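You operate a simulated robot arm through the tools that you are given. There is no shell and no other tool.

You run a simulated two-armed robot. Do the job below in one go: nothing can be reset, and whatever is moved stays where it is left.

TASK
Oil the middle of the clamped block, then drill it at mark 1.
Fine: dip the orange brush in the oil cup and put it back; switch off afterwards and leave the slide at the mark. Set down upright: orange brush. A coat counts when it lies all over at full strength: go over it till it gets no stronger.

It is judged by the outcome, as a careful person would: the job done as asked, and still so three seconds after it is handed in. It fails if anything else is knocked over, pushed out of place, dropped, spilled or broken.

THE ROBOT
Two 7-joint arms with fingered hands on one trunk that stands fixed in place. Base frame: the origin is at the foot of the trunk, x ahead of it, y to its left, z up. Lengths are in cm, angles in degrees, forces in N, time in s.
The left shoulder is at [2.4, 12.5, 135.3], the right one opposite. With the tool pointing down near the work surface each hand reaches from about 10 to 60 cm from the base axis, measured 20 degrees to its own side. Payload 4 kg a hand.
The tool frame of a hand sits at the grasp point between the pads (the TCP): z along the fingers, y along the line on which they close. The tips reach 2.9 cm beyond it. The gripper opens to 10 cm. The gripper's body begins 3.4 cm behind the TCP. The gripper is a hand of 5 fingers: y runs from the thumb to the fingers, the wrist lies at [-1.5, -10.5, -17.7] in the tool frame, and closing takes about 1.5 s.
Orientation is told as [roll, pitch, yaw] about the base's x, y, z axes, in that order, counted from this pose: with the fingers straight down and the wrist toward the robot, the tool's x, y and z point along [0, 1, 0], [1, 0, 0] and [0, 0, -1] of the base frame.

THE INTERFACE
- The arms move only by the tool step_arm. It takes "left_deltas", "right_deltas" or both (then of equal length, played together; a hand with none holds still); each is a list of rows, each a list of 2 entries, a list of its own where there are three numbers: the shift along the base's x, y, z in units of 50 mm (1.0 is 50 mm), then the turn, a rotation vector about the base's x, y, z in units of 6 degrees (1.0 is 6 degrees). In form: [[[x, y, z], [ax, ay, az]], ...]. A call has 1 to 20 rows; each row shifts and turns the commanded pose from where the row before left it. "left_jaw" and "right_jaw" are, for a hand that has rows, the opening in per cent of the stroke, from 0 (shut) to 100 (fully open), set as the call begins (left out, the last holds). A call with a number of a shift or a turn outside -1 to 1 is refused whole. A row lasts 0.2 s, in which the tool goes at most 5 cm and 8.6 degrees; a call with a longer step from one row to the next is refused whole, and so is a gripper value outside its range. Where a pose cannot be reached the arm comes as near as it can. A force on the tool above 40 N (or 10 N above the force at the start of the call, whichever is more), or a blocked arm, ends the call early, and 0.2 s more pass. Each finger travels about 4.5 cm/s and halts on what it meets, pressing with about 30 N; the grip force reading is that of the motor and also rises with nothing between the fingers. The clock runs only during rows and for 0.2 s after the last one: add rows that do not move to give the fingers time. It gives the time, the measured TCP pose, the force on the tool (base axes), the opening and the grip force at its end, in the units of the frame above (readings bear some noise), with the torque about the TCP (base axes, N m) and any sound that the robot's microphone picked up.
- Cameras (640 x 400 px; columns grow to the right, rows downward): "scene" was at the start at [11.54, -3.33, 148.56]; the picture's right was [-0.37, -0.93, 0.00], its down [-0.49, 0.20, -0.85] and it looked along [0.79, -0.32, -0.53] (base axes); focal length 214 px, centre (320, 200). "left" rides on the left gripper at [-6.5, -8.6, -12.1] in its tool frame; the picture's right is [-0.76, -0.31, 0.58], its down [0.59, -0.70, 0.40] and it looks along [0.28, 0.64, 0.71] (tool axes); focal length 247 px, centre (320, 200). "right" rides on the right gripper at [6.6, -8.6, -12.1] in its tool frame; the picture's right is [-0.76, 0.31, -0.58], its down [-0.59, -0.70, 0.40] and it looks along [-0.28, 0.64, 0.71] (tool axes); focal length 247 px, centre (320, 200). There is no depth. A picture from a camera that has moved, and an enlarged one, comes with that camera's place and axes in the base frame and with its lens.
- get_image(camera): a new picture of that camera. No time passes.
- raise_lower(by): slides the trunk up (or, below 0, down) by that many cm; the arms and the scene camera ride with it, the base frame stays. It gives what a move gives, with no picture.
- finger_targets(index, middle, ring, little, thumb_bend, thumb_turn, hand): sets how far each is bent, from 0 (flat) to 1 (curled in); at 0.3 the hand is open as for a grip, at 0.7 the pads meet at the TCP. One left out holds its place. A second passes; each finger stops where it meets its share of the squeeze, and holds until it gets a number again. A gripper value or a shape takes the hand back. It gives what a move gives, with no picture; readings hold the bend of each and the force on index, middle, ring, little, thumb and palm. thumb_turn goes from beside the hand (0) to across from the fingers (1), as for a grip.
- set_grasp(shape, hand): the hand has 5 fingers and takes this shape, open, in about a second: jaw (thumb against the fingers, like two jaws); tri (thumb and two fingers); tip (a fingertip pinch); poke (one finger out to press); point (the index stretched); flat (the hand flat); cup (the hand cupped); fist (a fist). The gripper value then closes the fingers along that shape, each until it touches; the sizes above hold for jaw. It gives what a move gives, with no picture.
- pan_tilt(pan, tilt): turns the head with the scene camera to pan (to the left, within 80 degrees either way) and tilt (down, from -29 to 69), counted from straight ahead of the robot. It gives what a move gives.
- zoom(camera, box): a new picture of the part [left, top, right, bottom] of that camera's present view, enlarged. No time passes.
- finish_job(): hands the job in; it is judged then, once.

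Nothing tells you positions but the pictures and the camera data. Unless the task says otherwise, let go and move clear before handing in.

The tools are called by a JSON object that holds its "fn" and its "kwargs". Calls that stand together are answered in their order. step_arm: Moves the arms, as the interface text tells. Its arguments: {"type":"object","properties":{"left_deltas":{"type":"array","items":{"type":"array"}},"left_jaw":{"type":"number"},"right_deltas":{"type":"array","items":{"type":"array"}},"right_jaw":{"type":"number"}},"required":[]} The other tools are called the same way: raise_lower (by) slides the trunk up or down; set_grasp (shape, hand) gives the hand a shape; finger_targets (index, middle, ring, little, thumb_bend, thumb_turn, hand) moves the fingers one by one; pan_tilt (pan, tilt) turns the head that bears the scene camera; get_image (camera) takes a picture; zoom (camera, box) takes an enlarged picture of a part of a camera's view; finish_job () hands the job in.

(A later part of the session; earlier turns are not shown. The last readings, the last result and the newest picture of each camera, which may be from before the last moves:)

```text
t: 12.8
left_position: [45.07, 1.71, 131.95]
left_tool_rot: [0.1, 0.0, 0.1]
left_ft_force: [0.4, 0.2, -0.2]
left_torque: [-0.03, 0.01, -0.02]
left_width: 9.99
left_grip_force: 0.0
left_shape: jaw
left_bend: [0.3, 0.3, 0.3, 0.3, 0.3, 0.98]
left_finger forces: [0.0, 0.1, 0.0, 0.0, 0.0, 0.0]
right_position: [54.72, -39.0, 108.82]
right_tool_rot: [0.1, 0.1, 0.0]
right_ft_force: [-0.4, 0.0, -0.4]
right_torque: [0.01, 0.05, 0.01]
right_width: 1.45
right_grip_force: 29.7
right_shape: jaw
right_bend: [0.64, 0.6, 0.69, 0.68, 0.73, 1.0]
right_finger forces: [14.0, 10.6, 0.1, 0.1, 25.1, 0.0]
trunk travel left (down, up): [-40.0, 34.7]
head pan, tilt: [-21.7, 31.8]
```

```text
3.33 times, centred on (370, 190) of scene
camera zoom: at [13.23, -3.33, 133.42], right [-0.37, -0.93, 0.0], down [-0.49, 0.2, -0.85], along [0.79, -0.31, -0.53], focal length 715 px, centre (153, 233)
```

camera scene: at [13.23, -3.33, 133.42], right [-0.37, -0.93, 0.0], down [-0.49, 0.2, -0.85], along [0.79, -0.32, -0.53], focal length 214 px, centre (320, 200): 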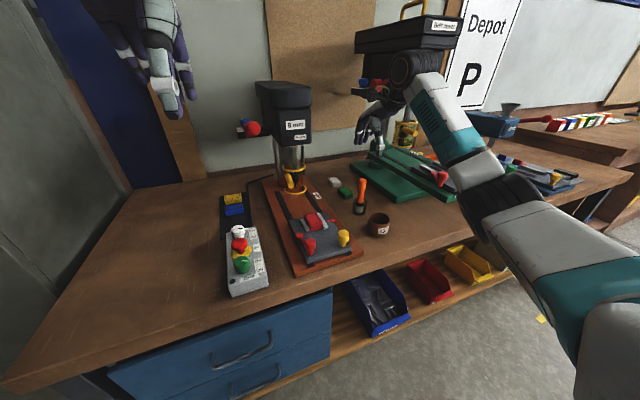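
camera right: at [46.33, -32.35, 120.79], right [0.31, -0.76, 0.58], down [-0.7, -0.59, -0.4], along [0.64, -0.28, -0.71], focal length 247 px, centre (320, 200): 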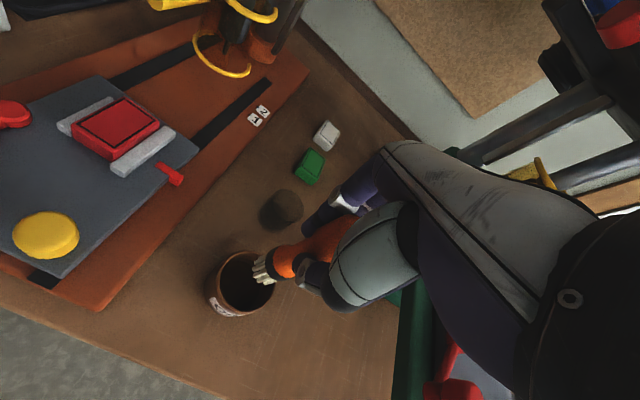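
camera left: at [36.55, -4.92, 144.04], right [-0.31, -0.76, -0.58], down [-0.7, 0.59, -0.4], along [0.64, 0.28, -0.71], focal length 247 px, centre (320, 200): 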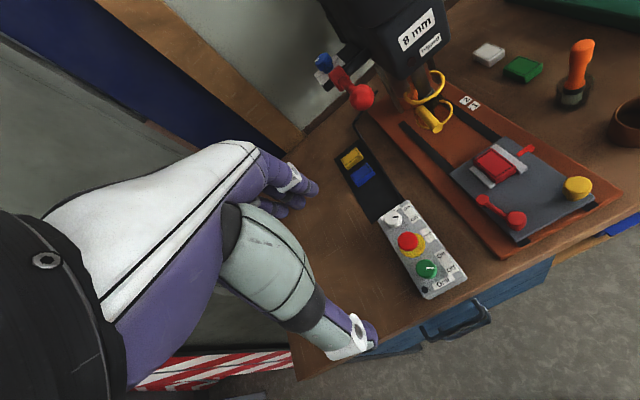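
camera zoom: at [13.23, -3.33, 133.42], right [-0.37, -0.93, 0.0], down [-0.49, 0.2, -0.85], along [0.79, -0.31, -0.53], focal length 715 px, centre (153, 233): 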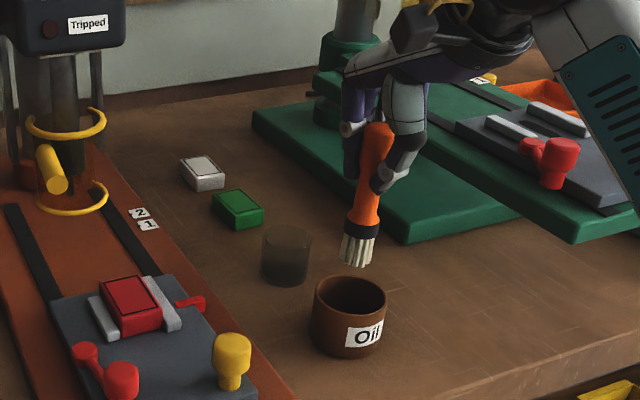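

The bristles hover just off the cup centre (about 0.6 cm too far in x, 0.4 too far right). I correct and dip down gently.

{"fn": "step_arm", "kwargs": {"right_deltas": [[[-0.12, 0.08, 0], [0, 0, 0]], [[0, 0, -0.1], [0, 0, 0]], [[0, 0, -0.2], [0, 0, 0]], [[0, 0, -0.2], [0, 0, 0]], [[0, 0, -0.2], [0, 0, 0]], [[0, 0, -0.2], [0, 0, 0]], [[0, 0, -0.2], [0, 0, 0]], [[0, 0, -0.1], [0, 0, 0]], [[0, 0, 0], [0, 0, 0]], [[0, 0, 0], [0, 0, 0]]]}}

{"fn": "get_image", "kwargs": {"camera": "right"}}

{"fn": "zoom", "kwargs": {"camera": "left", "box": [500, 20, 640, 170]}}

{"fn": "zoom", "kwargs": {"camera": "scene", "box": [310, 130, 430, 250]}}

```text
t: 14.9
left_position: [45.21, 1.6, 132.08]
left_tool_rot: [0.0, 0.0, 0.1]
left_ft_force: [-1.0, 0.9, -0.1]
left_torque: [0.01, 0.0, 0.0]
left_width: 9.98
left_grip_force: 0.0
left_shape: jaw
left_bend: [0.3, 0.3, 0.3, 0.3, 0.3, 0.98]
left_finger forces: [0.0, 0.2, 0.0, 0.0, 0.0, 0.0]
right_position: [53.96, -38.54, 102.9]
right_tool_rot: [0.0, 0.1, 0.1]
right_ft_force: [0.4, 0.7, -0.6]
right_torque: [-0.01, -0.04, 0.01]
right_width: 1.43
right_grip_force: 29.9
right_shape: jaw
right_bend: [0.64, 0.6, 0.69, 0.68, 0.73, 1.0]
right_finger forces: [13.9, 10.7, 0.0, 0.0, 25.1, 0.1]
trunk travel left (down, up): [-40.0, 34.7]
head pan, tilt: [-21.7, 31.8]
```

```text
taken
camera right: at [45.58, -31.94, 114.84], right [0.31, -0.76, 0.58], down [-0.7, -0.59, -0.4], along [0.64, -0.28, -0.71], focal length 247 px, centre (320, 200)
```

right: 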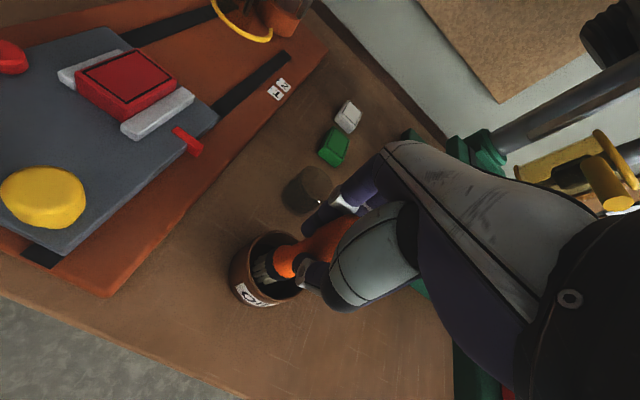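

```text
2.67 times, centred on (570, 95) of left
camera zoom: at [36.55, -4.92, 144.04], right [-0.31, -0.76, -0.58], down [-0.7, 0.59, -0.4], along [0.64, 0.28, -0.71], focal length 659 px, centre (-347, 480)
```

zoom: 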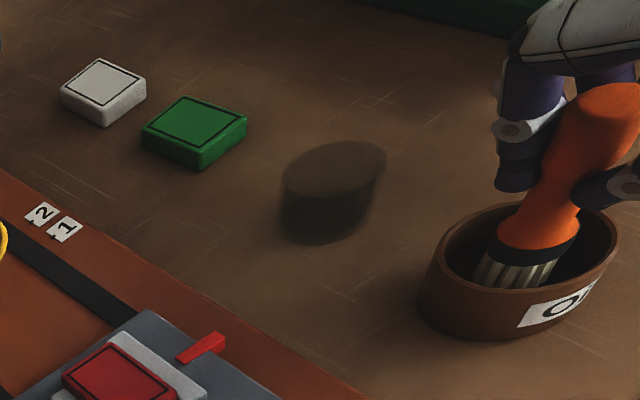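

```text
3.33 times, centred on (370, 190) of scene
camera zoom: at [13.23, -3.33, 133.42], right [-0.37, -0.93, 0.0], down [-0.49, 0.2, -0.85], along [0.79, -0.31, -0.53], focal length 715 px, centre (153, 233)
```

zoom: 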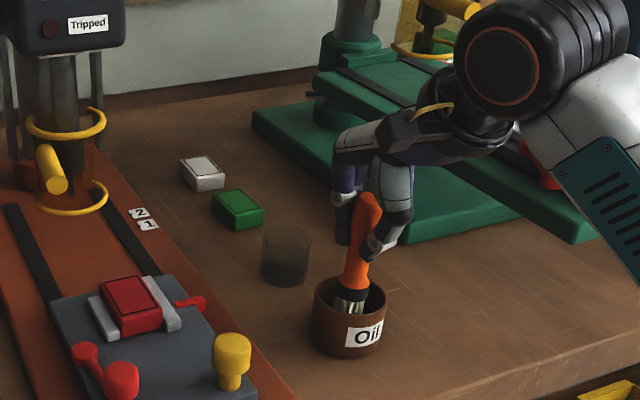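

The bristles are inside the cup. I look closer to see whether they reach the oil.

{"fn": "zoom", "kwargs": {"camera": "right", "box": [210, 210, 330, 320]}}

{"fn": "zoom", "kwargs": {"camera": "left", "box": [580, 70, 640, 150]}}

```text
3.64 times, centred on (270, 265) of right
camera zoom: at [45.58, -31.94, 114.84], right [0.31, -0.76, 0.58], down [-0.7, -0.59, -0.4], along [0.64, -0.28, -0.71], focal length 898 px, centre (502, -36)
```

zoom: 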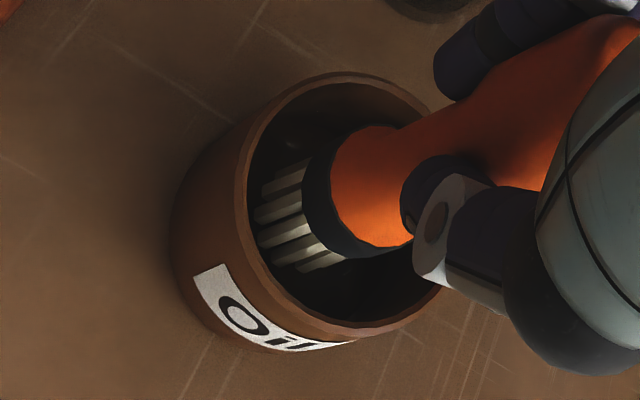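

```text
5.00 times, centred on (610, 110) of left
camera zoom: at [36.55, -4.92, 144.04], right [-0.31, -0.76, -0.58], down [-0.7, 0.59, -0.4], along [0.64, 0.28, -0.71], focal length 1235 px, centre (-1130, 650)
```

zoom: 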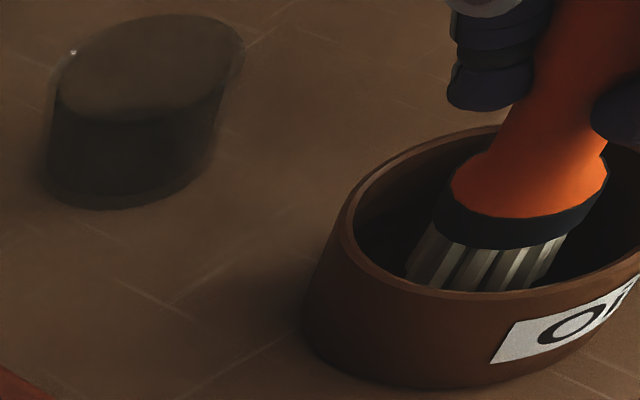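

The bristles are not clearly in the oil yet. I go down about 1.2 cm more in small steps, watching the force.

{"fn": "step_arm", "kwargs": {"right_deltas": [[[0, 0, -0.06], [0, 0, 0]], [[0, 0, -0.06], [0, 0, 0]], [[0, 0, -0.06], [0, 0, 0]], [[0, 0, -0.06], [0, 0, 0]], [[0, 0, 0], [0, 0, 0]], [[0, 0, 0], [0, 0, 0]]]}}

{"fn": "zoom", "kwargs": {"camera": "right", "box": [210, 210, 330, 320]}}

{"fn": "zoom", "kwargs": {"camera": "left", "box": [580, 70, 640, 150]}}

```text
t: 16.4
left_position: [45.09, 1.66, 131.93]
left_tool_rot: [-0.1, 0.0, 0.1]
left_ft_force: [0.3, 0.2, 0.6]
left_torque: [-0.01, -0.02, -0.03]
left_width: 9.98
left_grip_force: 0.1
left_shape: jaw
left_bend: [0.3, 0.3, 0.3, 0.3, 0.3, 0.98]
left_finger forces: [0.0, 0.0, 0.0, 0.0, 0.0, 0.1]
right_position: [54.01, -38.6, 101.53]
right_tool_rot: [-0.1, 0.1, 0.1]
right_ft_force: [0.0, 0.7, -1.2]
right_torque: [0.0, 0.01, 0.01]
right_width: 1.44
right_grip_force: 30.1
right_shape: jaw
right_bend: [0.64, 0.6, 0.69, 0.68, 0.73, 1.0]
right_finger forces: [13.8, 10.6, 0.0, 0.0, 25.1, 0.0]
trunk travel left (down, up): [-40.0, 34.7]
head pan, tilt: [-21.7, 31.8]
```

```text
3.64 times, centred on (270, 265) of right
camera zoom: at [45.58, -31.93, 113.6], right [0.31, -0.76, 0.58], down [-0.7, -0.59, -0.4], along [0.64, -0.28, -0.71], focal length 898 px, centre (502, -36)
```

zoom: 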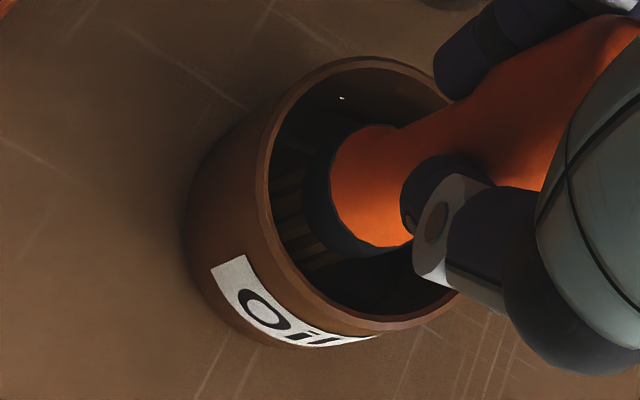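

```text
5.00 times, centred on (610, 110) of left
camera zoom: at [36.55, -4.92, 144.04], right [-0.31, -0.76, -0.58], down [-0.7, 0.59, -0.4], along [0.64, 0.28, -0.71], focal length 1235 px, centre (-1130, 650)
```

zoom: 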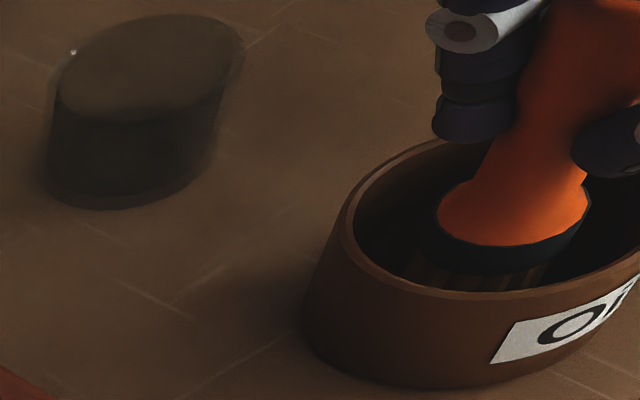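

The bristles turned dark: they are loaded with oil. I lift straight up and check the brush.

{"fn": "step_arm", "kwargs": {"right_deltas": [[[0, 0, 0], [0, 0, 0]], [[0, 0, 0.05], [0, 0, 0]], [[0, 0, 0.1], [0, 0, 0]], [[0, 0, 0.1], [0, 0, 0]], [[0, 0, 0.15], [0, 0, 0]], [[0, 0, 0.2], [0, 0, 0]], [[0, 0, 0.2], [0, 0, 0]], [[0, 0, 0.2], [0, 0, 0]], [[0, 0, 0.2], [0, 0, 0]], [[0, 0, 0.2], [0, 0, 0]], [[0, 0, 0.2], [0, 0, 0]], [[0, 0, 0], [0, 0, 0]]]}}

{"fn": "get_image", "kwargs": {"camera": "right"}}

{"fn": "zoom", "kwargs": {"camera": "left", "box": [500, 20, 640, 170]}}

{"fn": "zoom", "kwargs": {"camera": "scene", "box": [310, 130, 430, 250]}}

```text
t: 18.9
left_position: [45.1, 1.67, 131.95]
left_tool_rot: [0.0, 0.0, 0.1]
left_ft_force: [0.1, -0.2, 0.3]
left_torque: [-0.02, 0.02, 0.04]
left_width: 9.99
left_grip_force: 0.2
left_shape: jaw
left_bend: [0.3, 0.3, 0.3, 0.3, 0.3, 0.98]
left_finger forces: [0.0, 0.1, 0.1, 0.1, 0.0, 0.0]
right_position: [54.23, -38.61, 109.63]
right_tool_rot: [0.0, 0.2, 0.1]
right_ft_force: [-0.6, -0.7, -0.4]
right_torque: [0.0, 0.01, 0.02]
right_width: 1.43
right_grip_force: 30.3
right_shape: jaw
right_bend: [0.64, 0.6, 0.69, 0.68, 0.73, 1.0]
right_finger forces: [14.0, 10.8, 0.0, 0.1, 25.1, 0.1]
trunk travel left (down, up): [-40.0, 34.7]
head pan, tilt: [-21.7, 31.8]
```

```text
taken
camera right: at [45.68, -31.92, 121.52], right [0.31, -0.76, 0.58], down [-0.7, -0.59, -0.4], along [0.64, -0.28, -0.71], focal length 247 px, centre (320, 200)
```

right: 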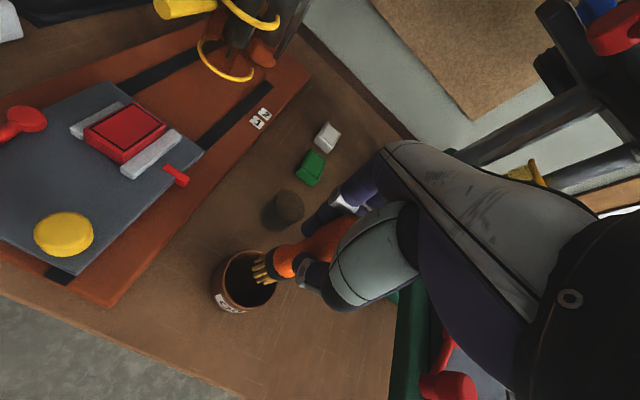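

```text
2.67 times, centred on (570, 95) of left
camera zoom: at [36.55, -4.92, 144.04], right [-0.31, -0.76, -0.58], down [-0.7, 0.59, -0.4], along [0.64, 0.28, -0.71], focal length 659 px, centre (-347, 480)
```

zoom: 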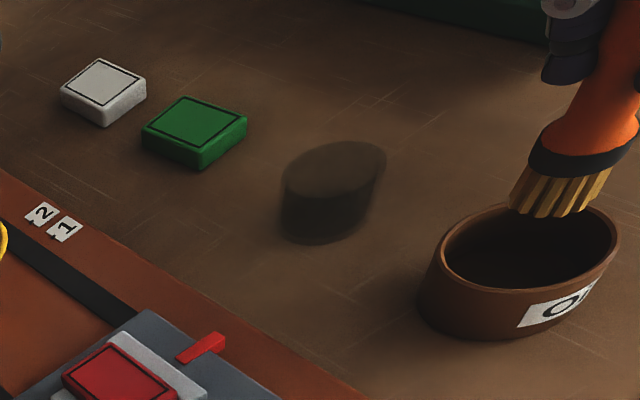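

```text
3.33 times, centred on (370, 190) of scene
camera zoom: at [13.23, -3.34, 133.42], right [-0.37, -0.93, 0.0], down [-0.49, 0.2, -0.85], along [0.79, -0.31, -0.53], focal length 715 px, centre (153, 233)
```

zoom: 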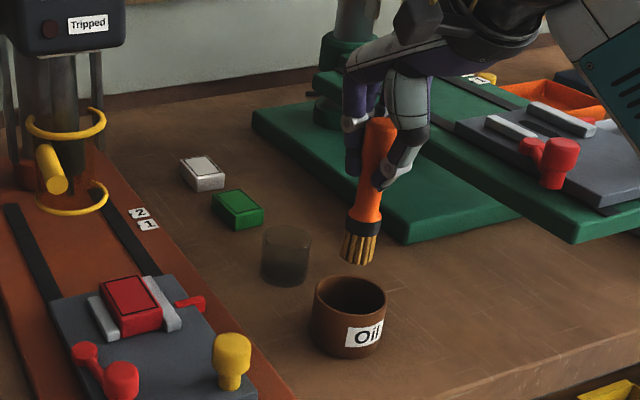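

The bristles are amber with oil. Before painting I measure the block precisely from the left and scene cameras.

{"fn": "zoom", "kwargs": {"camera": "left", "box": [450, 130, 560, 220]}}

{"fn": "zoom", "kwargs": {"camera": "scene", "box": [280, 190, 370, 270]}}

{"fn": "zoom", "kwargs": {"camera": "right", "box": [60, 70, 220, 200]}}

```text
4.44 times, centred on (505, 175) of left
camera zoom: at [36.55, -4.92, 144.04], right [-0.31, -0.76, -0.58], down [-0.7, 0.59, -0.4], along [0.64, 0.28, -0.71], focal length 1098 px, centre (-502, 311)
```

zoom: 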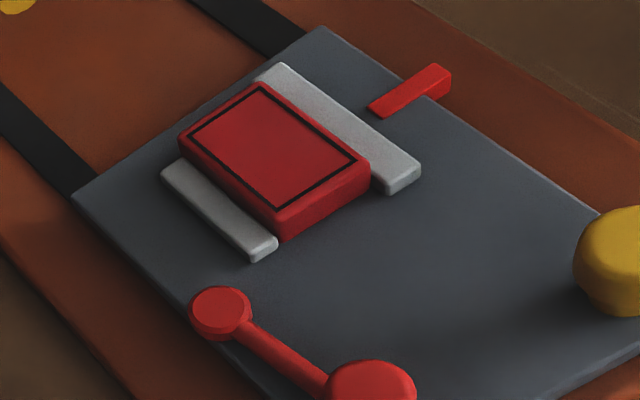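

```text
5.00 times, centred on (325, 230) of scene
camera zoom: at [13.23, -3.34, 133.42], right [-0.37, -0.93, 0.0], down [-0.49, 0.2, -0.85], along [0.79, -0.31, -0.53], focal length 1072 px, centre (295, 50)
```

zoom: 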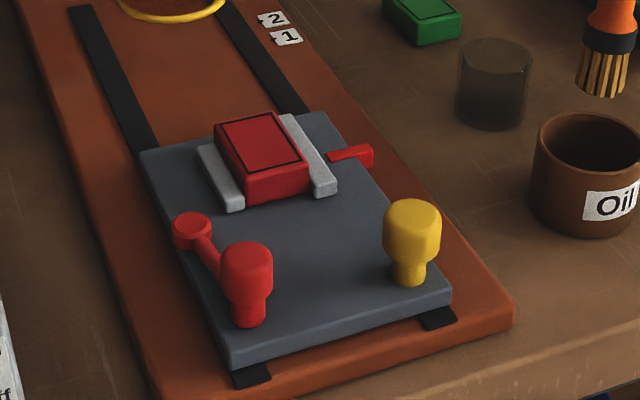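

```text
3.08 times, centred on (140, 135) of right
camera zoom: at [45.68, -31.92, 121.52], right [0.31, -0.76, 0.58], down [-0.7, -0.59, -0.4], along [0.64, -0.28, -0.71], focal length 760 px, centre (874, 400)
```

zoom: 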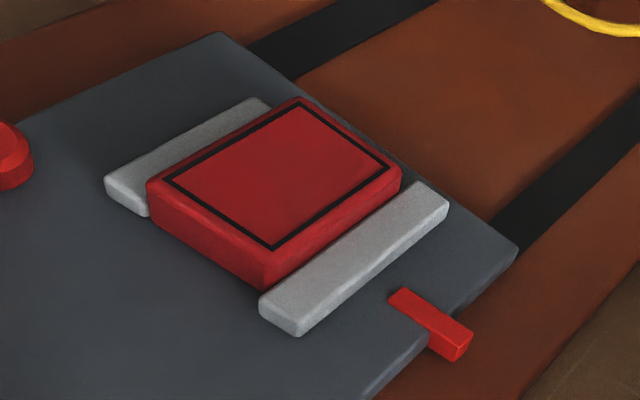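

The border on the block spans about x 58–63, y -21.8 to -18.6, top z≈96.4. I raise the brush and carry it over the block, staying above the yellow slide knob and short of the guard handle.

{"fn": "step_arm", "kwargs": {"right_deltas": [[[0, 0, 0.3], [0, 0, 0]], [[0, 0, 0.4], [0, 0, 0]], [[0.1, 0.4, 0.2], [0, 0, 0]], [[0.15, 0.5, 0], [0, 0, 0]], [[0.2, 0.5, 0], [0, 0, 0]], [[0.2, 0.5, 0], [0, 0, 0]], [[0.2, 0.5, 0], [0, 0, 0]], [[0.2, 0.5, 0], [0, 0, 0]], [[0.2, 0.4, 0], [0, 0, 0]], [[0.05, 0.3, 0], [0, 0, 0]], [[0, 0, 0], [0, 0, 0]], [[0, 0, 0], [0, 0, 0]]]}}

{"fn": "get_image", "kwargs": {"camera": "right"}}

{"fn": "zoom", "kwargs": {"camera": "left", "box": [400, 40, 600, 220]}}

{"fn": "zoom", "kwargs": {"camera": "scene", "box": [260, 130, 380, 270]}}

```text
t: 21.6
left_position: [45.17, 1.72, 131.96]
left_tool_rot: [-0.1, 0.0, 0.1]
left_ft_force: [-0.5, 0.7, 0.0]
left_torque: [0.0, -0.01, 0.04]
left_width: 9.97
left_grip_force: 0.1
left_shape: jaw
left_bend: [0.3, 0.3, 0.3, 0.3, 0.3, 0.98]
left_finger forces: [0.1, 0.0, 0.1, 0.0, 0.1, 0.1]
right_position: [60.52, -20.38, 114.1]
right_tool_rot: [-0.1, 0.1, 0.2]
right_ft_force: [-0.1, 0.6, 0.0]
right_torque: [-0.01, -0.01, 0.02]
right_width: 1.44
right_grip_force: 30.2
right_shape: jaw
right_bend: [0.64, 0.6, 0.69, 0.68, 0.73, 1.0]
right_finger forces: [14.2, 11.1, 0.0, 0.1, 25.0, 0.0]
trunk travel left (down, up): [-40.0, 34.7]
head pan, tilt: [-21.7, 31.8]
```

```text
taken
camera right: at [52.16, -13.75, 126.17], right [0.31, -0.76, 0.58], down [-0.7, -0.59, -0.4], along [0.64, -0.28, -0.71], focal length 247 px, centre (320, 200)
```

right: 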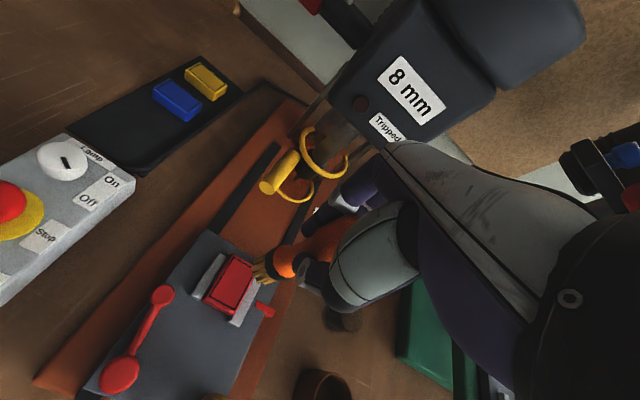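

```text
2.22 times, centred on (500, 130) of left
camera zoom: at [36.56, -4.89, 144.04], right [-0.31, -0.76, -0.58], down [-0.7, 0.59, -0.4], along [0.64, 0.28, -0.71], focal length 549 px, centre (-80, 356)
```

zoom: 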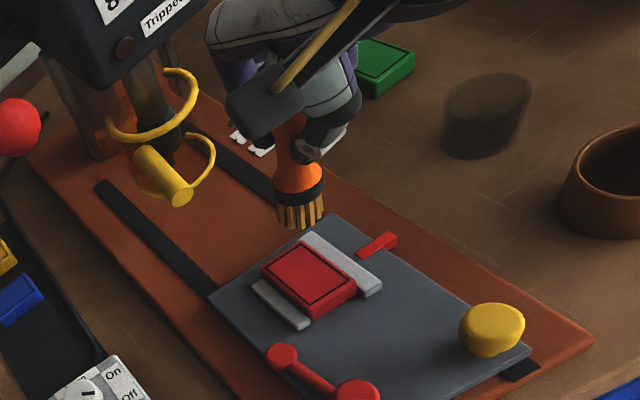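

```text
2.86 times, centred on (320, 200) of scene
camera zoom: at [13.23, -3.31, 133.42], right [-0.37, -0.93, 0.0], down [-0.49, 0.2, -0.85], along [0.79, -0.32, -0.53], focal length 613 px, centre (320, 200)
```

zoom: 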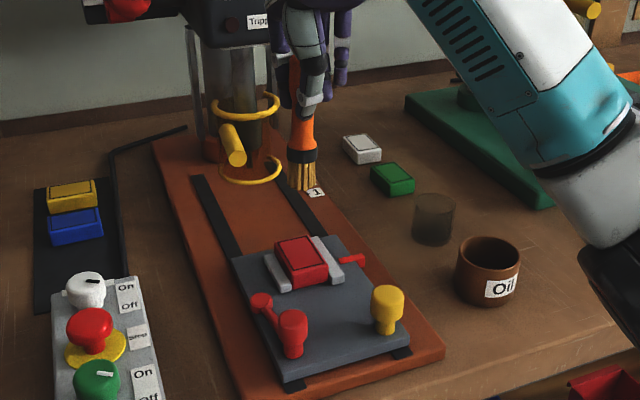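

The brush tip is above the block centre at about z≈103.5. I descend toward the block and check contact visually.

{"fn": "step_arm", "kwargs": {"right_deltas": [[[0, 0, -0.2], [0, 0, 0]], [[0, 0, -0.25], [0, 0, 0]], [[0, 0, -0.25], [0, 0, 0]], [[0, 0, -0.25], [0, 0, 0]], [[0, 0, -0.2], [0, 0, 0]], [[0, 0, -0.1], [0, 0, 0]], [[0, 0, 0], [0, 0, 0]]]}}

{"fn": "zoom", "kwargs": {"camera": "right", "box": [170, 200, 330, 320]}}

{"fn": "zoom", "kwargs": {"camera": "left", "box": [450, 100, 580, 220]}}

{"fn": "zoom", "kwargs": {"camera": "scene", "box": [270, 150, 370, 250]}}

```text
t: 23.1
left_position: [45.1, 1.66, 131.9]
left_tool_rot: [0.0, 0.1, 0.2]
left_ft_force: [0.7, 0.5, -0.7]
left_torque: [0.0, 0.0, 0.0]
left_width: 10.0
left_grip_force: 0.1
left_shape: jaw
left_bend: [0.3, 0.3, 0.3, 0.3, 0.3, 0.98]
left_finger forces: [0.0, 0.1, 0.0, 0.0, 0.1, 0.0]
right_position: [60.5, -20.44, 107.96]
right_tool_rot: [0.0, 0.1, 0.0]
right_ft_force: [-1.0, -0.9, -0.2]
right_torque: [0.01, -0.02, -0.01]
right_width: 1.44
right_grip_force: 29.8
right_shape: jaw
right_bend: [0.64, 0.6, 0.69, 0.68, 0.73, 1.0]
right_finger forces: [14.2, 11.2, 0.0, 0.1, 25.0, 0.0]
trunk travel left (down, up): [-40.0, 34.7]
head pan, tilt: [-21.7, 31.8]
```

```text
3.33 times, centred on (250, 260) of right
camera zoom: at [52.11, -13.85, 119.93], right [0.31, -0.76, 0.58], down [-0.7, -0.59, -0.4], along [0.64, -0.28, -0.71], focal length 823 px, centre (553, 0)
```

zoom: 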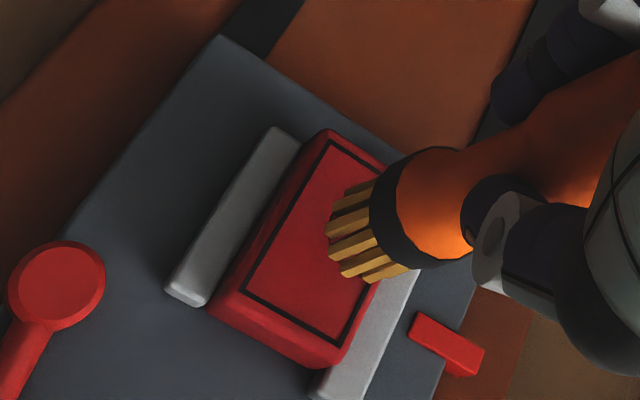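

```text
3.33 times, centred on (515, 160) of left
camera zoom: at [36.55, -4.91, 144.04], right [-0.31, -0.76, -0.58], down [-0.7, 0.59, -0.4], along [0.64, 0.28, -0.71], focal length 823 px, centre (-330, 333)
```

zoom: 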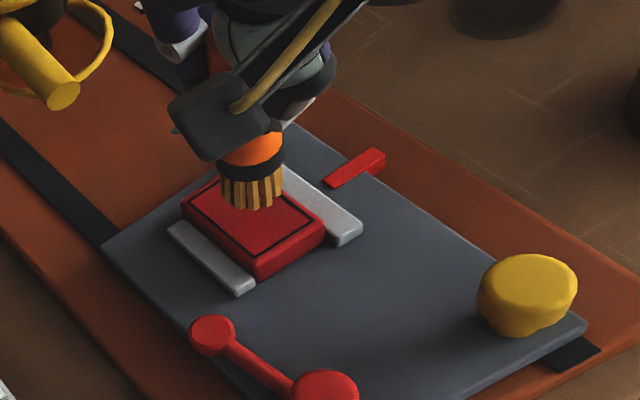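

```text
4.00 times, centred on (320, 200) of scene
camera zoom: at [13.23, -3.32, 133.42], right [-0.37, -0.93, 0.0], down [-0.49, 0.2, -0.85], along [0.79, -0.32, -0.53], focal length 858 px, centre (320, 200)
```

zoom: 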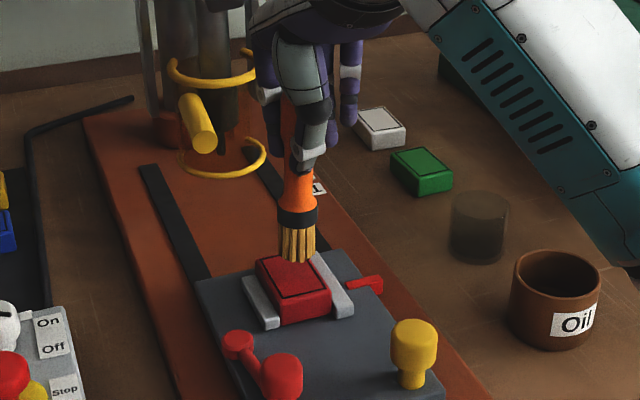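

The tips are still about 1 cm above the block. I lower in small steps to contact.

{"fn": "step_arm", "kwargs": {"right_deltas": [[[0, 0, -0.1], [0, 0, 0]], [[0, 0, -0.1], [0, 0, 0]], [[0, 0, -0.04], [0, 0, 0]], [[0, 0, 0], [0, 0, 0]]]}}

{"fn": "zoom", "kwargs": {"camera": "right", "box": [170, 200, 330, 320]}}

{"fn": "zoom", "kwargs": {"camera": "left", "box": [450, 100, 580, 220]}}

```text
t: 24.1
left_position: [45.22, 1.64, 131.91]
left_tool_rot: [0.0, 0.1, 0.2]
left_ft_force: [-0.3, -0.2, -1.3]
left_torque: [0.0, 0.02, 0.0]
left_width: 9.99
left_grip_force: 0.1
left_shape: jaw
left_bend: [0.3, 0.3, 0.3, 0.3, 0.3, 0.98]
left_finger forces: [0.0, 0.0, 0.0, 0.1, 0.0, 0.0]
right_position: [60.46, -20.46, 106.73]
right_tool_rot: [0.0, 0.1, 0.0]
right_ft_force: [-0.1, 1.2, -0.4]
right_torque: [0.03, -0.01, 0.01]
right_width: 1.44
right_grip_force: 30.4
right_shape: jaw
right_bend: [0.64, 0.6, 0.69, 0.68, 0.73, 1.0]
right_finger forces: [14.3, 11.2, 0.0, 0.0, 25.0, 0.0]
trunk travel left (down, up): [-40.0, 34.7]
head pan, tilt: [-21.7, 31.8]
```

```text
3.33 times, centred on (250, 260) of right
camera zoom: at [52.11, -13.86, 118.72], right [0.31, -0.76, 0.58], down [-0.7, -0.59, -0.4], along [0.64, -0.28, -0.71], focal length 823 px, centre (553, 0)
```

zoom: 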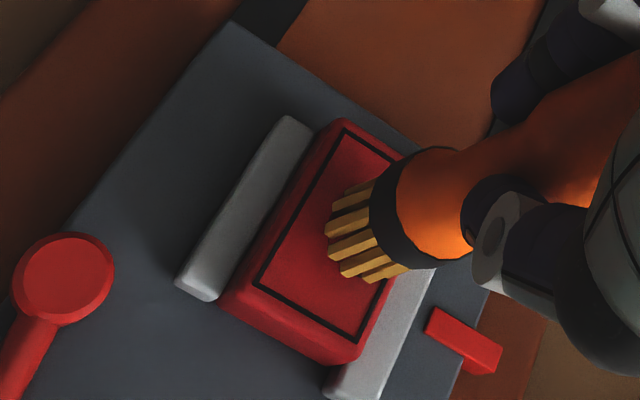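

```text
3.33 times, centred on (515, 160) of left
camera zoom: at [36.55, -4.9, 144.04], right [-0.31, -0.76, -0.58], down [-0.7, 0.59, -0.4], along [0.64, 0.28, -0.71], focal length 823 px, centre (-330, 333)
```

zoom: 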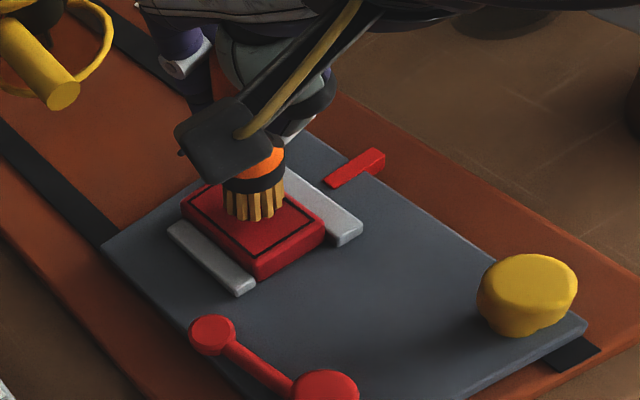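

No coat is visible yet; I keep lowering by a few millimetres at a time.

{"fn": "step_arm", "kwargs": {"right_deltas": [[[0, 0, -0.04], [0, 0, 0]], [[0, 0, -0.04], [0, 0, 0]], [[0, 0, 0], [0, 0, 0]], [[0, 0, 0], [0, 0, 0]]]}}

{"fn": "zoom", "kwargs": {"camera": "right", "box": [190, 210, 310, 310]}}

{"fn": "zoom", "kwargs": {"camera": "left", "box": [470, 120, 560, 200]}}

```text
t: 25.1
left_position: [45.2, 1.7, 132.04]
left_tool_rot: [0.0, 0.0, 0.1]
left_ft_force: [-0.2, -0.4, -0.1]
left_torque: [-0.04, 0.01, -0.03]
left_width: 9.99
left_grip_force: 0.0
left_shape: jaw
left_bend: [0.3, 0.3, 0.3, 0.3, 0.3, 0.98]
left_finger forces: [0.1, 0.0, 0.0, 0.0, 0.1, 0.1]
right_position: [60.57, -20.6, 106.23]
right_tool_rot: [0.0, 0.0, 0.0]
right_ft_force: [0.4, -0.3, -0.7]
right_torque: [0.03, 0.01, 0.0]
right_width: 1.43
right_grip_force: 30.3
right_shape: jaw
right_bend: [0.64, 0.6, 0.69, 0.68, 0.73, 1.0]
right_finger forces: [14.2, 11.2, 0.1, 0.1, 24.9, 0.0]
trunk travel left (down, up): [-40.0, 34.7]
head pan, tilt: [-21.7, 31.8]
```

```text
4.00 times, centred on (250, 260) of right
camera zoom: at [52.14, -13.88, 118.26], right [0.31, -0.76, 0.58], down [-0.7, -0.59, -0.4], along [0.64, -0.28, -0.71], focal length 988 px, centre (600, -40)
```

zoom: 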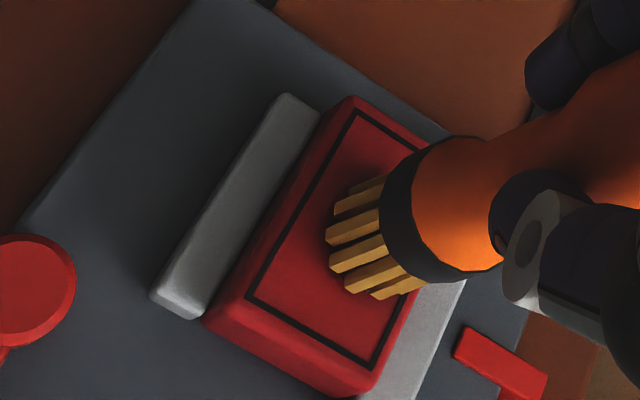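

```text
5.00 times, centred on (515, 160) of left
camera zoom: at [36.55, -4.91, 144.04], right [-0.31, -0.76, -0.58], down [-0.7, 0.59, -0.4], along [0.64, 0.28, -0.71], focal length 1235 px, centre (-655, 400)
```

zoom: 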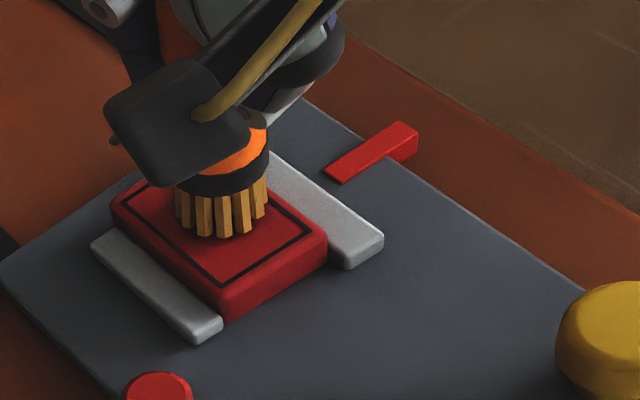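

Still just above. Another 3 mm.

{"fn": "step_arm", "kwargs": {"right_deltas": [[[0, 0, -0.03], [0, 0, 0]], [[0, 0, -0.03], [0, 0, 0]], [[0, 0, 0], [0, 0, 0]], [[0, 0, 0], [0, 0, 0]]]}}

{"fn": "zoom", "kwargs": {"camera": "right", "box": [190, 210, 310, 310]}}

{"fn": "zoom", "kwargs": {"camera": "left", "box": [470, 120, 560, 200]}}

```text
t: 26.1
left_position: [45.07, 1.74, 131.93]
left_tool_rot: [0.0, 0.1, 0.0]
left_ft_force: [-0.2, -0.3, -0.2]
left_torque: [0.0, -0.04, -0.01]
left_width: 9.98
left_grip_force: 0.0
left_shape: jaw
left_bend: [0.3, 0.3, 0.3, 0.3, 0.3, 0.98]
left_finger forces: [0.0, 0.0, 0.0, 0.1, 0.0, 0.1]
right_position: [60.56, -20.54, 106.08]
right_tool_rot: [-0.1, -0.1, 0.1]
right_ft_force: [-0.4, 0.6, 6.8]
right_torque: [-0.02, -0.06, 0.02]
right_width: 1.46
right_grip_force: 30.0
right_shape: jaw
right_bend: [0.64, 0.6, 0.69, 0.68, 0.73, 1.0]
right_finger forces: [15.2, 11.6, 0.0, 0.0, 26.3, 0.1]
trunk travel left (down, up): [-40.0, 34.7]
head pan, tilt: [-21.7, 31.8]
```

```text
4.00 times, centred on (250, 260) of right
camera zoom: at [52.1, -13.86, 118.07], right [0.31, -0.76, 0.58], down [-0.7, -0.59, -0.4], along [0.64, -0.28, -0.71], focal length 988 px, centre (600, -40)
```

zoom: 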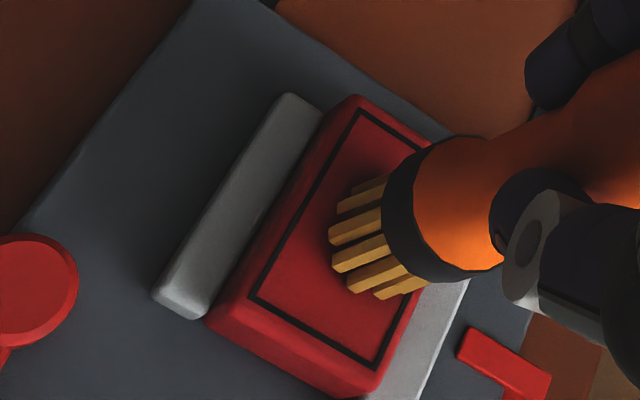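

```text
5.00 times, centred on (515, 160) of left
camera zoom: at [36.48, -4.86, 144.07], right [-0.31, -0.76, -0.58], down [-0.7, 0.59, -0.4], along [0.64, 0.28, -0.71], focal length 1235 px, centre (-655, 400)
```

zoom: 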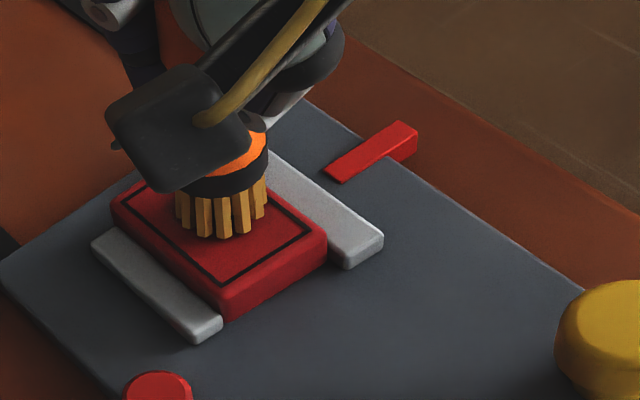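

Contact: 7 N at TCP z≈106.05. The brush head is ~2.7 cm wide and sits about 0.4 cm right of the block centre. I begin stroking along the block's length.

{"fn": "step_arm", "kwargs": {"right_deltas": [[[-0.08, -0.02, 0], [0, 0, 0]], [[-0.1, -0.02, 0], [0, 0, 0]], [[-0.1, -0.02, 0], [0, 0, 0]], [[-0.1, -0.02, 0], [0, 0, 0]], [[-0.04, 0, 0], [0, 0, 0]], [[0.1, 0, 0], [0, 0, 0]], [[0.1, 0, 0], [0, 0, 0]], [[0.1, 0, 0], [0, 0, 0]], [[0.1, 0, 0], [0, 0, 0]], [[0.1, 0, 0], [0, 0, 0]], [[0.1, 0, 0], [0, 0, 0]], [[0.1, 0, 0], [0, 0, 0]], [[0.1, 0, 0], [0, 0, 0]], [[0, 0, 0], [0, 0, 0]]]}}

{"fn": "zoom", "kwargs": {"camera": "right", "box": [170, 200, 330, 320]}}

{"fn": "zoom", "kwargs": {"camera": "left", "box": [450, 110, 570, 210]}}

```text
t: 29.1
left_position: [44.96, 1.76, 131.96]
left_tool_rot: [-0.1, 0.0, 0.1]
left_ft_force: [0.3, -0.6, 0.0]
left_torque: [-0.01, -0.02, 0.03]
left_width: 10.0
left_grip_force: 0.1
left_shape: jaw
left_bend: [0.3, 0.3, 0.3, 0.3, 0.3, 0.98]
left_finger forces: [0.1, 0.0, 0.0, 0.0, 0.0, 0.1]
right_position: [62.38, -20.97, 106.14]
right_tool_rot: [0.0, 0.1, 0.0]
right_ft_force: [-1.9, -0.5, 5.9]
right_torque: [-0.08, 0.15, 0.02]
right_width: 1.51
right_grip_force: 29.8
right_shape: jaw
right_bend: [0.64, 0.59, 0.69, 0.68, 0.73, 1.0]
right_finger forces: [16.3, 12.0, 0.0, 0.0, 28.3, 0.0]
trunk travel left (down, up): [-40.0, 34.7]
head pan, tilt: [-21.7, 31.8]
```

```text
3.33 times, centred on (250, 260) of right
camera zoom: at [53.95, -14.32, 118.01], right [0.31, -0.76, 0.58], down [-0.7, -0.59, -0.4], along [0.64, -0.28, -0.71], focal length 823 px, centre (553, 0)
```

zoom: 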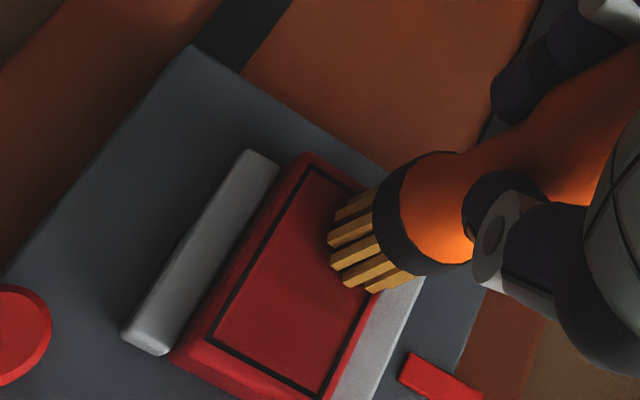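

```text
4.00 times, centred on (510, 160) of left
camera zoom: at [36.47, -4.89, 144.07], right [-0.31, -0.76, -0.58], down [-0.7, 0.59, -0.4], along [0.64, 0.28, -0.71], focal length 988 px, centre (-440, 360)
```

zoom: 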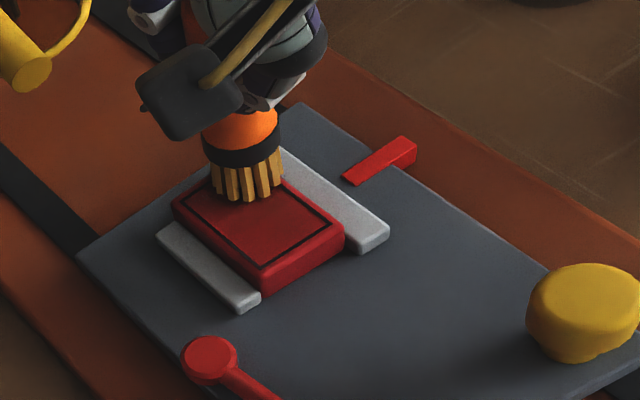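

A darker, oiled area is appearing on the right half. I continue the raster across the rest of the width.

{"fn": "step_arm", "kwargs": {"right_deltas": [[[0, 0.14, 0], [0, 0, 0]], [[-0.1, 0, 0], [0, 0, 0]], [[-0.1, 0, 0], [0, 0, 0]], [[-0.1, 0, 0], [0, 0, 0]], [[-0.1, 0, 0], [0, 0, 0]], [[-0.1, 0, 0], [0, 0, 0]], [[-0.1, 0, 0], [0, 0, 0]], [[-0.1, 0, 0], [0, 0, 0]], [[-0.1, 0, 0], [0, 0, 0]], [[0, 0.16, 0], [0, 0, 0]], [[0.1, 0, 0], [0, 0, 0]], [[0.1, 0, 0], [0, 0, 0]], [[0.1, 0, 0], [0, 0, 0]], [[0.1, 0, 0], [0, 0, 0]], [[0.1, 0, 0], [0, 0, 0]], [[0.1, 0, 0], [0, 0, 0]], [[0.1, 0, 0], [0, 0, 0]], [[0.1, 0, 0], [0, 0, 0]], [[0, 0, 0], [0, 0, 0]]]}}

{"fn": "zoom", "kwargs": {"camera": "right", "box": [170, 200, 330, 320]}}

{"fn": "zoom", "kwargs": {"camera": "left", "box": [450, 110, 570, 210]}}

{"fn": "zoom", "kwargs": {"camera": "scene", "box": [280, 180, 360, 240]}}

```text
t: 33.1
left_position: [45.12, 1.8, 132.09]
left_tool_rot: [0.0, 0.0, 0.0]
left_ft_force: [-0.5, -0.4, -0.2]
left_torque: [-0.01, -0.01, 0.01]
left_width: 9.96
left_grip_force: 0.0
left_shape: jaw
left_bend: [0.3, 0.3, 0.3, 0.3, 0.3, 0.98]
left_finger forces: [0.0, 0.0, 0.0, 0.0, 0.1, 0.1]
right_position: [62.49, -19.49, 106.12]
right_tool_rot: [0.1, 0.0, 0.0]
right_ft_force: [-0.1, -1.2, 1.1]
right_torque: [-0.03, 0.02, 0.01]
right_width: 1.51
right_grip_force: 29.5
right_shape: jaw
right_bend: [0.64, 0.59, 0.69, 0.68, 0.74, 1.0]
right_finger forces: [16.3, 12.5, 0.0, 0.0, 25.2, 0.0]
trunk travel left (down, up): [-40.0, 34.7]
head pan, tilt: [-21.7, 31.8]
```

```text
3.33 times, centred on (250, 260) of right
camera zoom: at [54.06, -12.8, 118.01], right [0.31, -0.76, 0.58], down [-0.7, -0.59, -0.4], along [0.64, -0.28, -0.71], focal length 823 px, centre (553, 0)
```

zoom: 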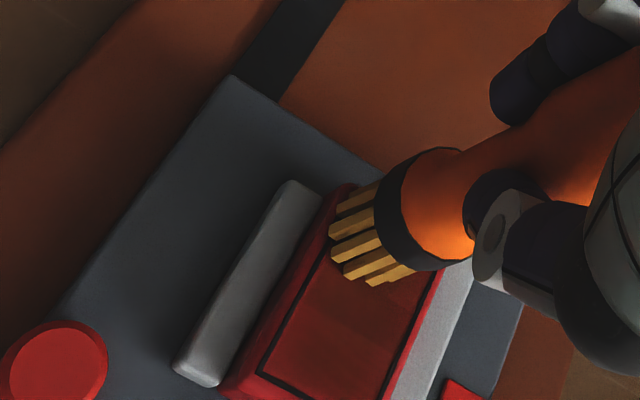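

```text
4.00 times, centred on (510, 160) of left
camera zoom: at [36.53, -4.9, 144.05], right [-0.31, -0.76, -0.58], down [-0.7, 0.59, -0.4], along [0.64, 0.28, -0.71], focal length 988 px, centre (-440, 360)
```

zoom: 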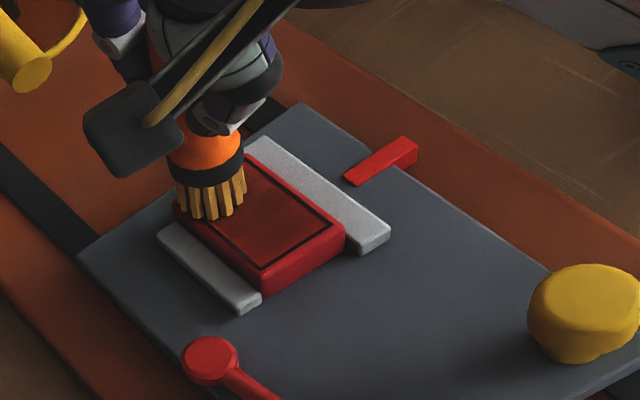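

```text
6.67 times, centred on (320, 210) of scene
camera zoom: at [13.21, -3.32, 133.42], right [-0.37, -0.93, 0.0], down [-0.49, 0.2, -0.85], along [0.79, -0.32, -0.53], focal length 1430 px, centre (320, 133)
```

zoom: 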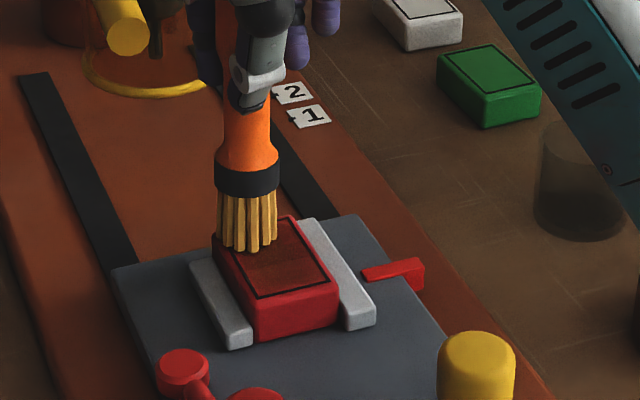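

The coat is building up. I keep going over the whole area, with slightly more pressure.

{"fn": "step_arm", "kwargs": {"right_deltas": [[[-0.1, 0, -0.02], [0, 0, 0]], [[-0.1, 0, 0], [0, 0, 0]], [[-0.1, 0, 0], [0, 0, 0]], [[-0.1, 0, 0], [0, 0, 0]], [[-0.1, 0, 0], [0, 0, 0]], [[-0.1, 0, 0], [0, 0, 0]], [[-0.1, 0, 0], [0, 0, 0]], [[-0.1, 0, 0], [0, 0, 0]], [[0, -0.12, 0], [0, 0, 0]], [[0.1, 0, 0], [0, 0, 0]], [[0.1, 0, 0], [0, 0, 0]], [[0.1, 0, 0], [0, 0, 0]], [[0.1, 0, 0], [0, 0, 0]], [[0.1, 0, 0], [0, 0, 0]], [[0.1, 0, 0], [0, 0, 0]], [[0.1, 0, 0], [0, 0, 0]], [[0.1, 0, 0], [0, 0, 0]], [[0, -0.12, 0], [0, 0, 0]], [[0, 0, 0], [0, 0, 0]]]}}

{"fn": "step_arm", "kwargs": {"right_deltas": [[[-0.1, 0, 0], [0, 0, 0]], [[-0.1, 0, 0], [0, 0, 0]], [[-0.1, 0, 0], [0, 0, 0]], [[-0.1, 0, 0], [0, 0, 0]], [[-0.1, 0, 0], [0, 0, 0]], [[-0.1, 0, 0], [0, 0, 0]], [[-0.1, 0, 0], [0, 0, 0]], [[-0.1, 0, 0], [0, 0, 0]], [[0, -0.08, 0], [0, 0, 0]], [[0.1, 0, 0], [0, 0, 0]], [[0.1, 0, 0], [0, 0, 0]], [[0.1, 0, 0], [0, 0, 0]], [[0.1, 0, 0], [0, 0, 0]], [[0.1, 0, 0], [0, 0, 0]], [[0.1, 0, 0], [0, 0, 0]], [[0.1, 0, 0], [0, 0, 0]], [[0.1, 0, 0], [0, 0, 0]], [[0, 0, 0], [0, 0, 0]]]}}

{"fn": "zoom", "kwargs": {"camera": "right", "box": [170, 200, 330, 320]}}

{"fn": "zoom", "kwargs": {"camera": "left", "box": [450, 110, 570, 210]}}

{"fn": "zoom", "kwargs": {"camera": "scene", "box": [280, 180, 360, 240]}}

```text
t: 37.1
left_position: [45.11, 1.78, 132.05]
left_tool_rot: [-0.1, 0.0, 0.2]
left_ft_force: [1.0, 0.1, -0.5]
left_torque: [-0.03, 0.01, 0.0]
left_width: 9.98
left_grip_force: 0.1
left_shape: jaw
left_bend: [0.3, 0.3, 0.3, 0.3, 0.3, 0.98]
left_finger forces: [0.0, 0.1, 0.0, 0.1, 0.0, 0.1]
right_position: [62.43, -20.74, 105.97]
right_tool_rot: [0.0, 0.0, 0.1]
right_ft_force: [-3.0, 0.1, 10.5]
right_torque: [0.08, 0.24, 0.01]
right_width: 1.61
right_grip_force: 29.9
right_shape: jaw
right_bend: [0.64, 0.59, 0.69, 0.68, 0.76, 1.0]
right_finger forces: [18.1, 14.4, 0.0, 0.0, 30.7, 0.0]
trunk travel left (down, up): [-40.0, 34.7]
head pan, tilt: [-21.7, 31.8]
```

```text
t: 41.0
left_position: [45.0, 1.63, 131.96]
left_tool_rot: [-0.1, 0.0, 0.1]
left_ft_force: [0.3, -0.1, 0.3]
left_torque: [0.03, -0.01, 0.03]
left_width: 10.0
left_grip_force: 0.1
left_shape: jaw
left_bend: [0.3, 0.3, 0.3, 0.3, 0.3, 0.98]
left_finger forces: [0.0, 0.0, 0.1, 0.0, 0.1, 0.1]
right_position: [62.42, -20.98, 105.89]
right_tool_rot: [0.0, 0.0, 0.0]
right_ft_force: [-1.8, 0.2, 4.6]
right_torque: [0.07, 0.17, 0.04]
right_width: 1.47
right_grip_force: 30.0
right_shape: jaw
right_bend: [0.65, 0.58, 0.71, 0.68, 0.78, 1.0]
right_finger forces: [14.0, 15.2, 1.2, 0.0, 27.2, 0.0]
trunk travel left (down, up): [-40.0, 34.7]
head pan, tilt: [-21.7, 31.8]
```

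```text
3.33 times, centred on (250, 260) of right
camera zoom: at [53.99, -14.39, 117.86], right [0.31, -0.76, 0.58], down [-0.7, -0.59, -0.4], along [0.64, -0.28, -0.71], focal length 823 px, centre (553, 0)
```

zoom: 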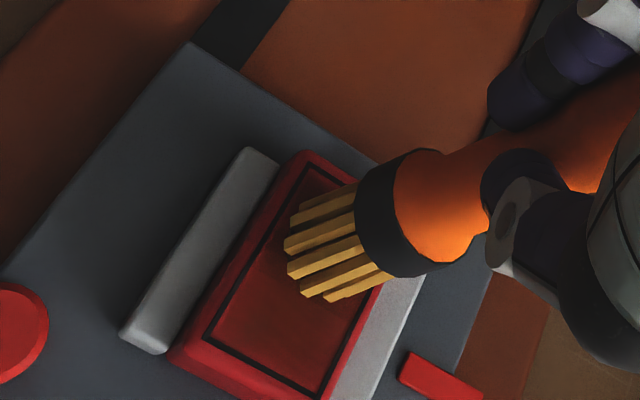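

```text
4.00 times, centred on (510, 160) of left
camera zoom: at [36.47, -4.88, 144.06], right [-0.31, -0.76, -0.58], down [-0.7, 0.59, -0.4], along [0.64, 0.28, -0.71], focal length 988 px, centre (-440, 360)
```

zoom: 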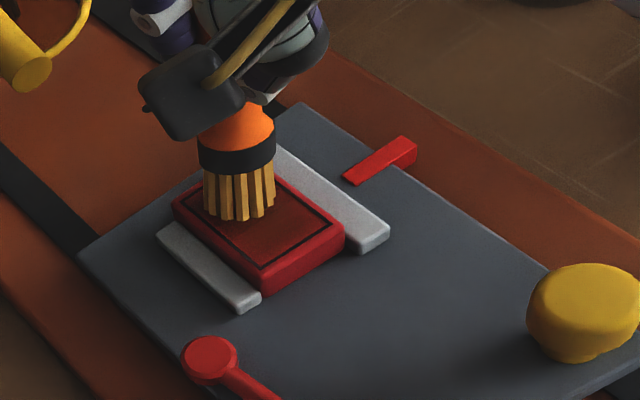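

```text
6.67 times, centred on (320, 210) of scene
camera zoom: at [13.15, -3.3, 133.43], right [-0.37, -0.93, 0.0], down [-0.49, 0.2, -0.85], along [0.79, -0.32, -0.53], focal length 1430 px, centre (320, 133)
```

zoom: 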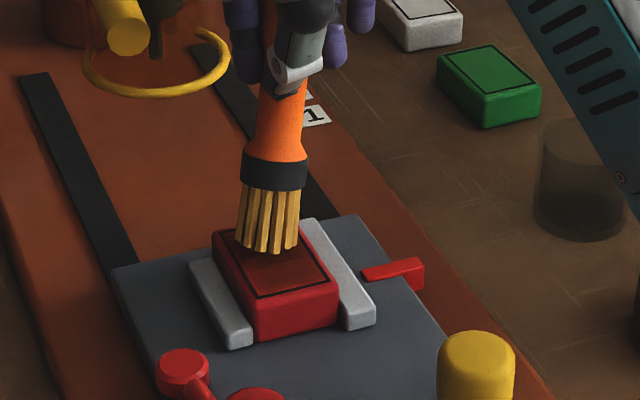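

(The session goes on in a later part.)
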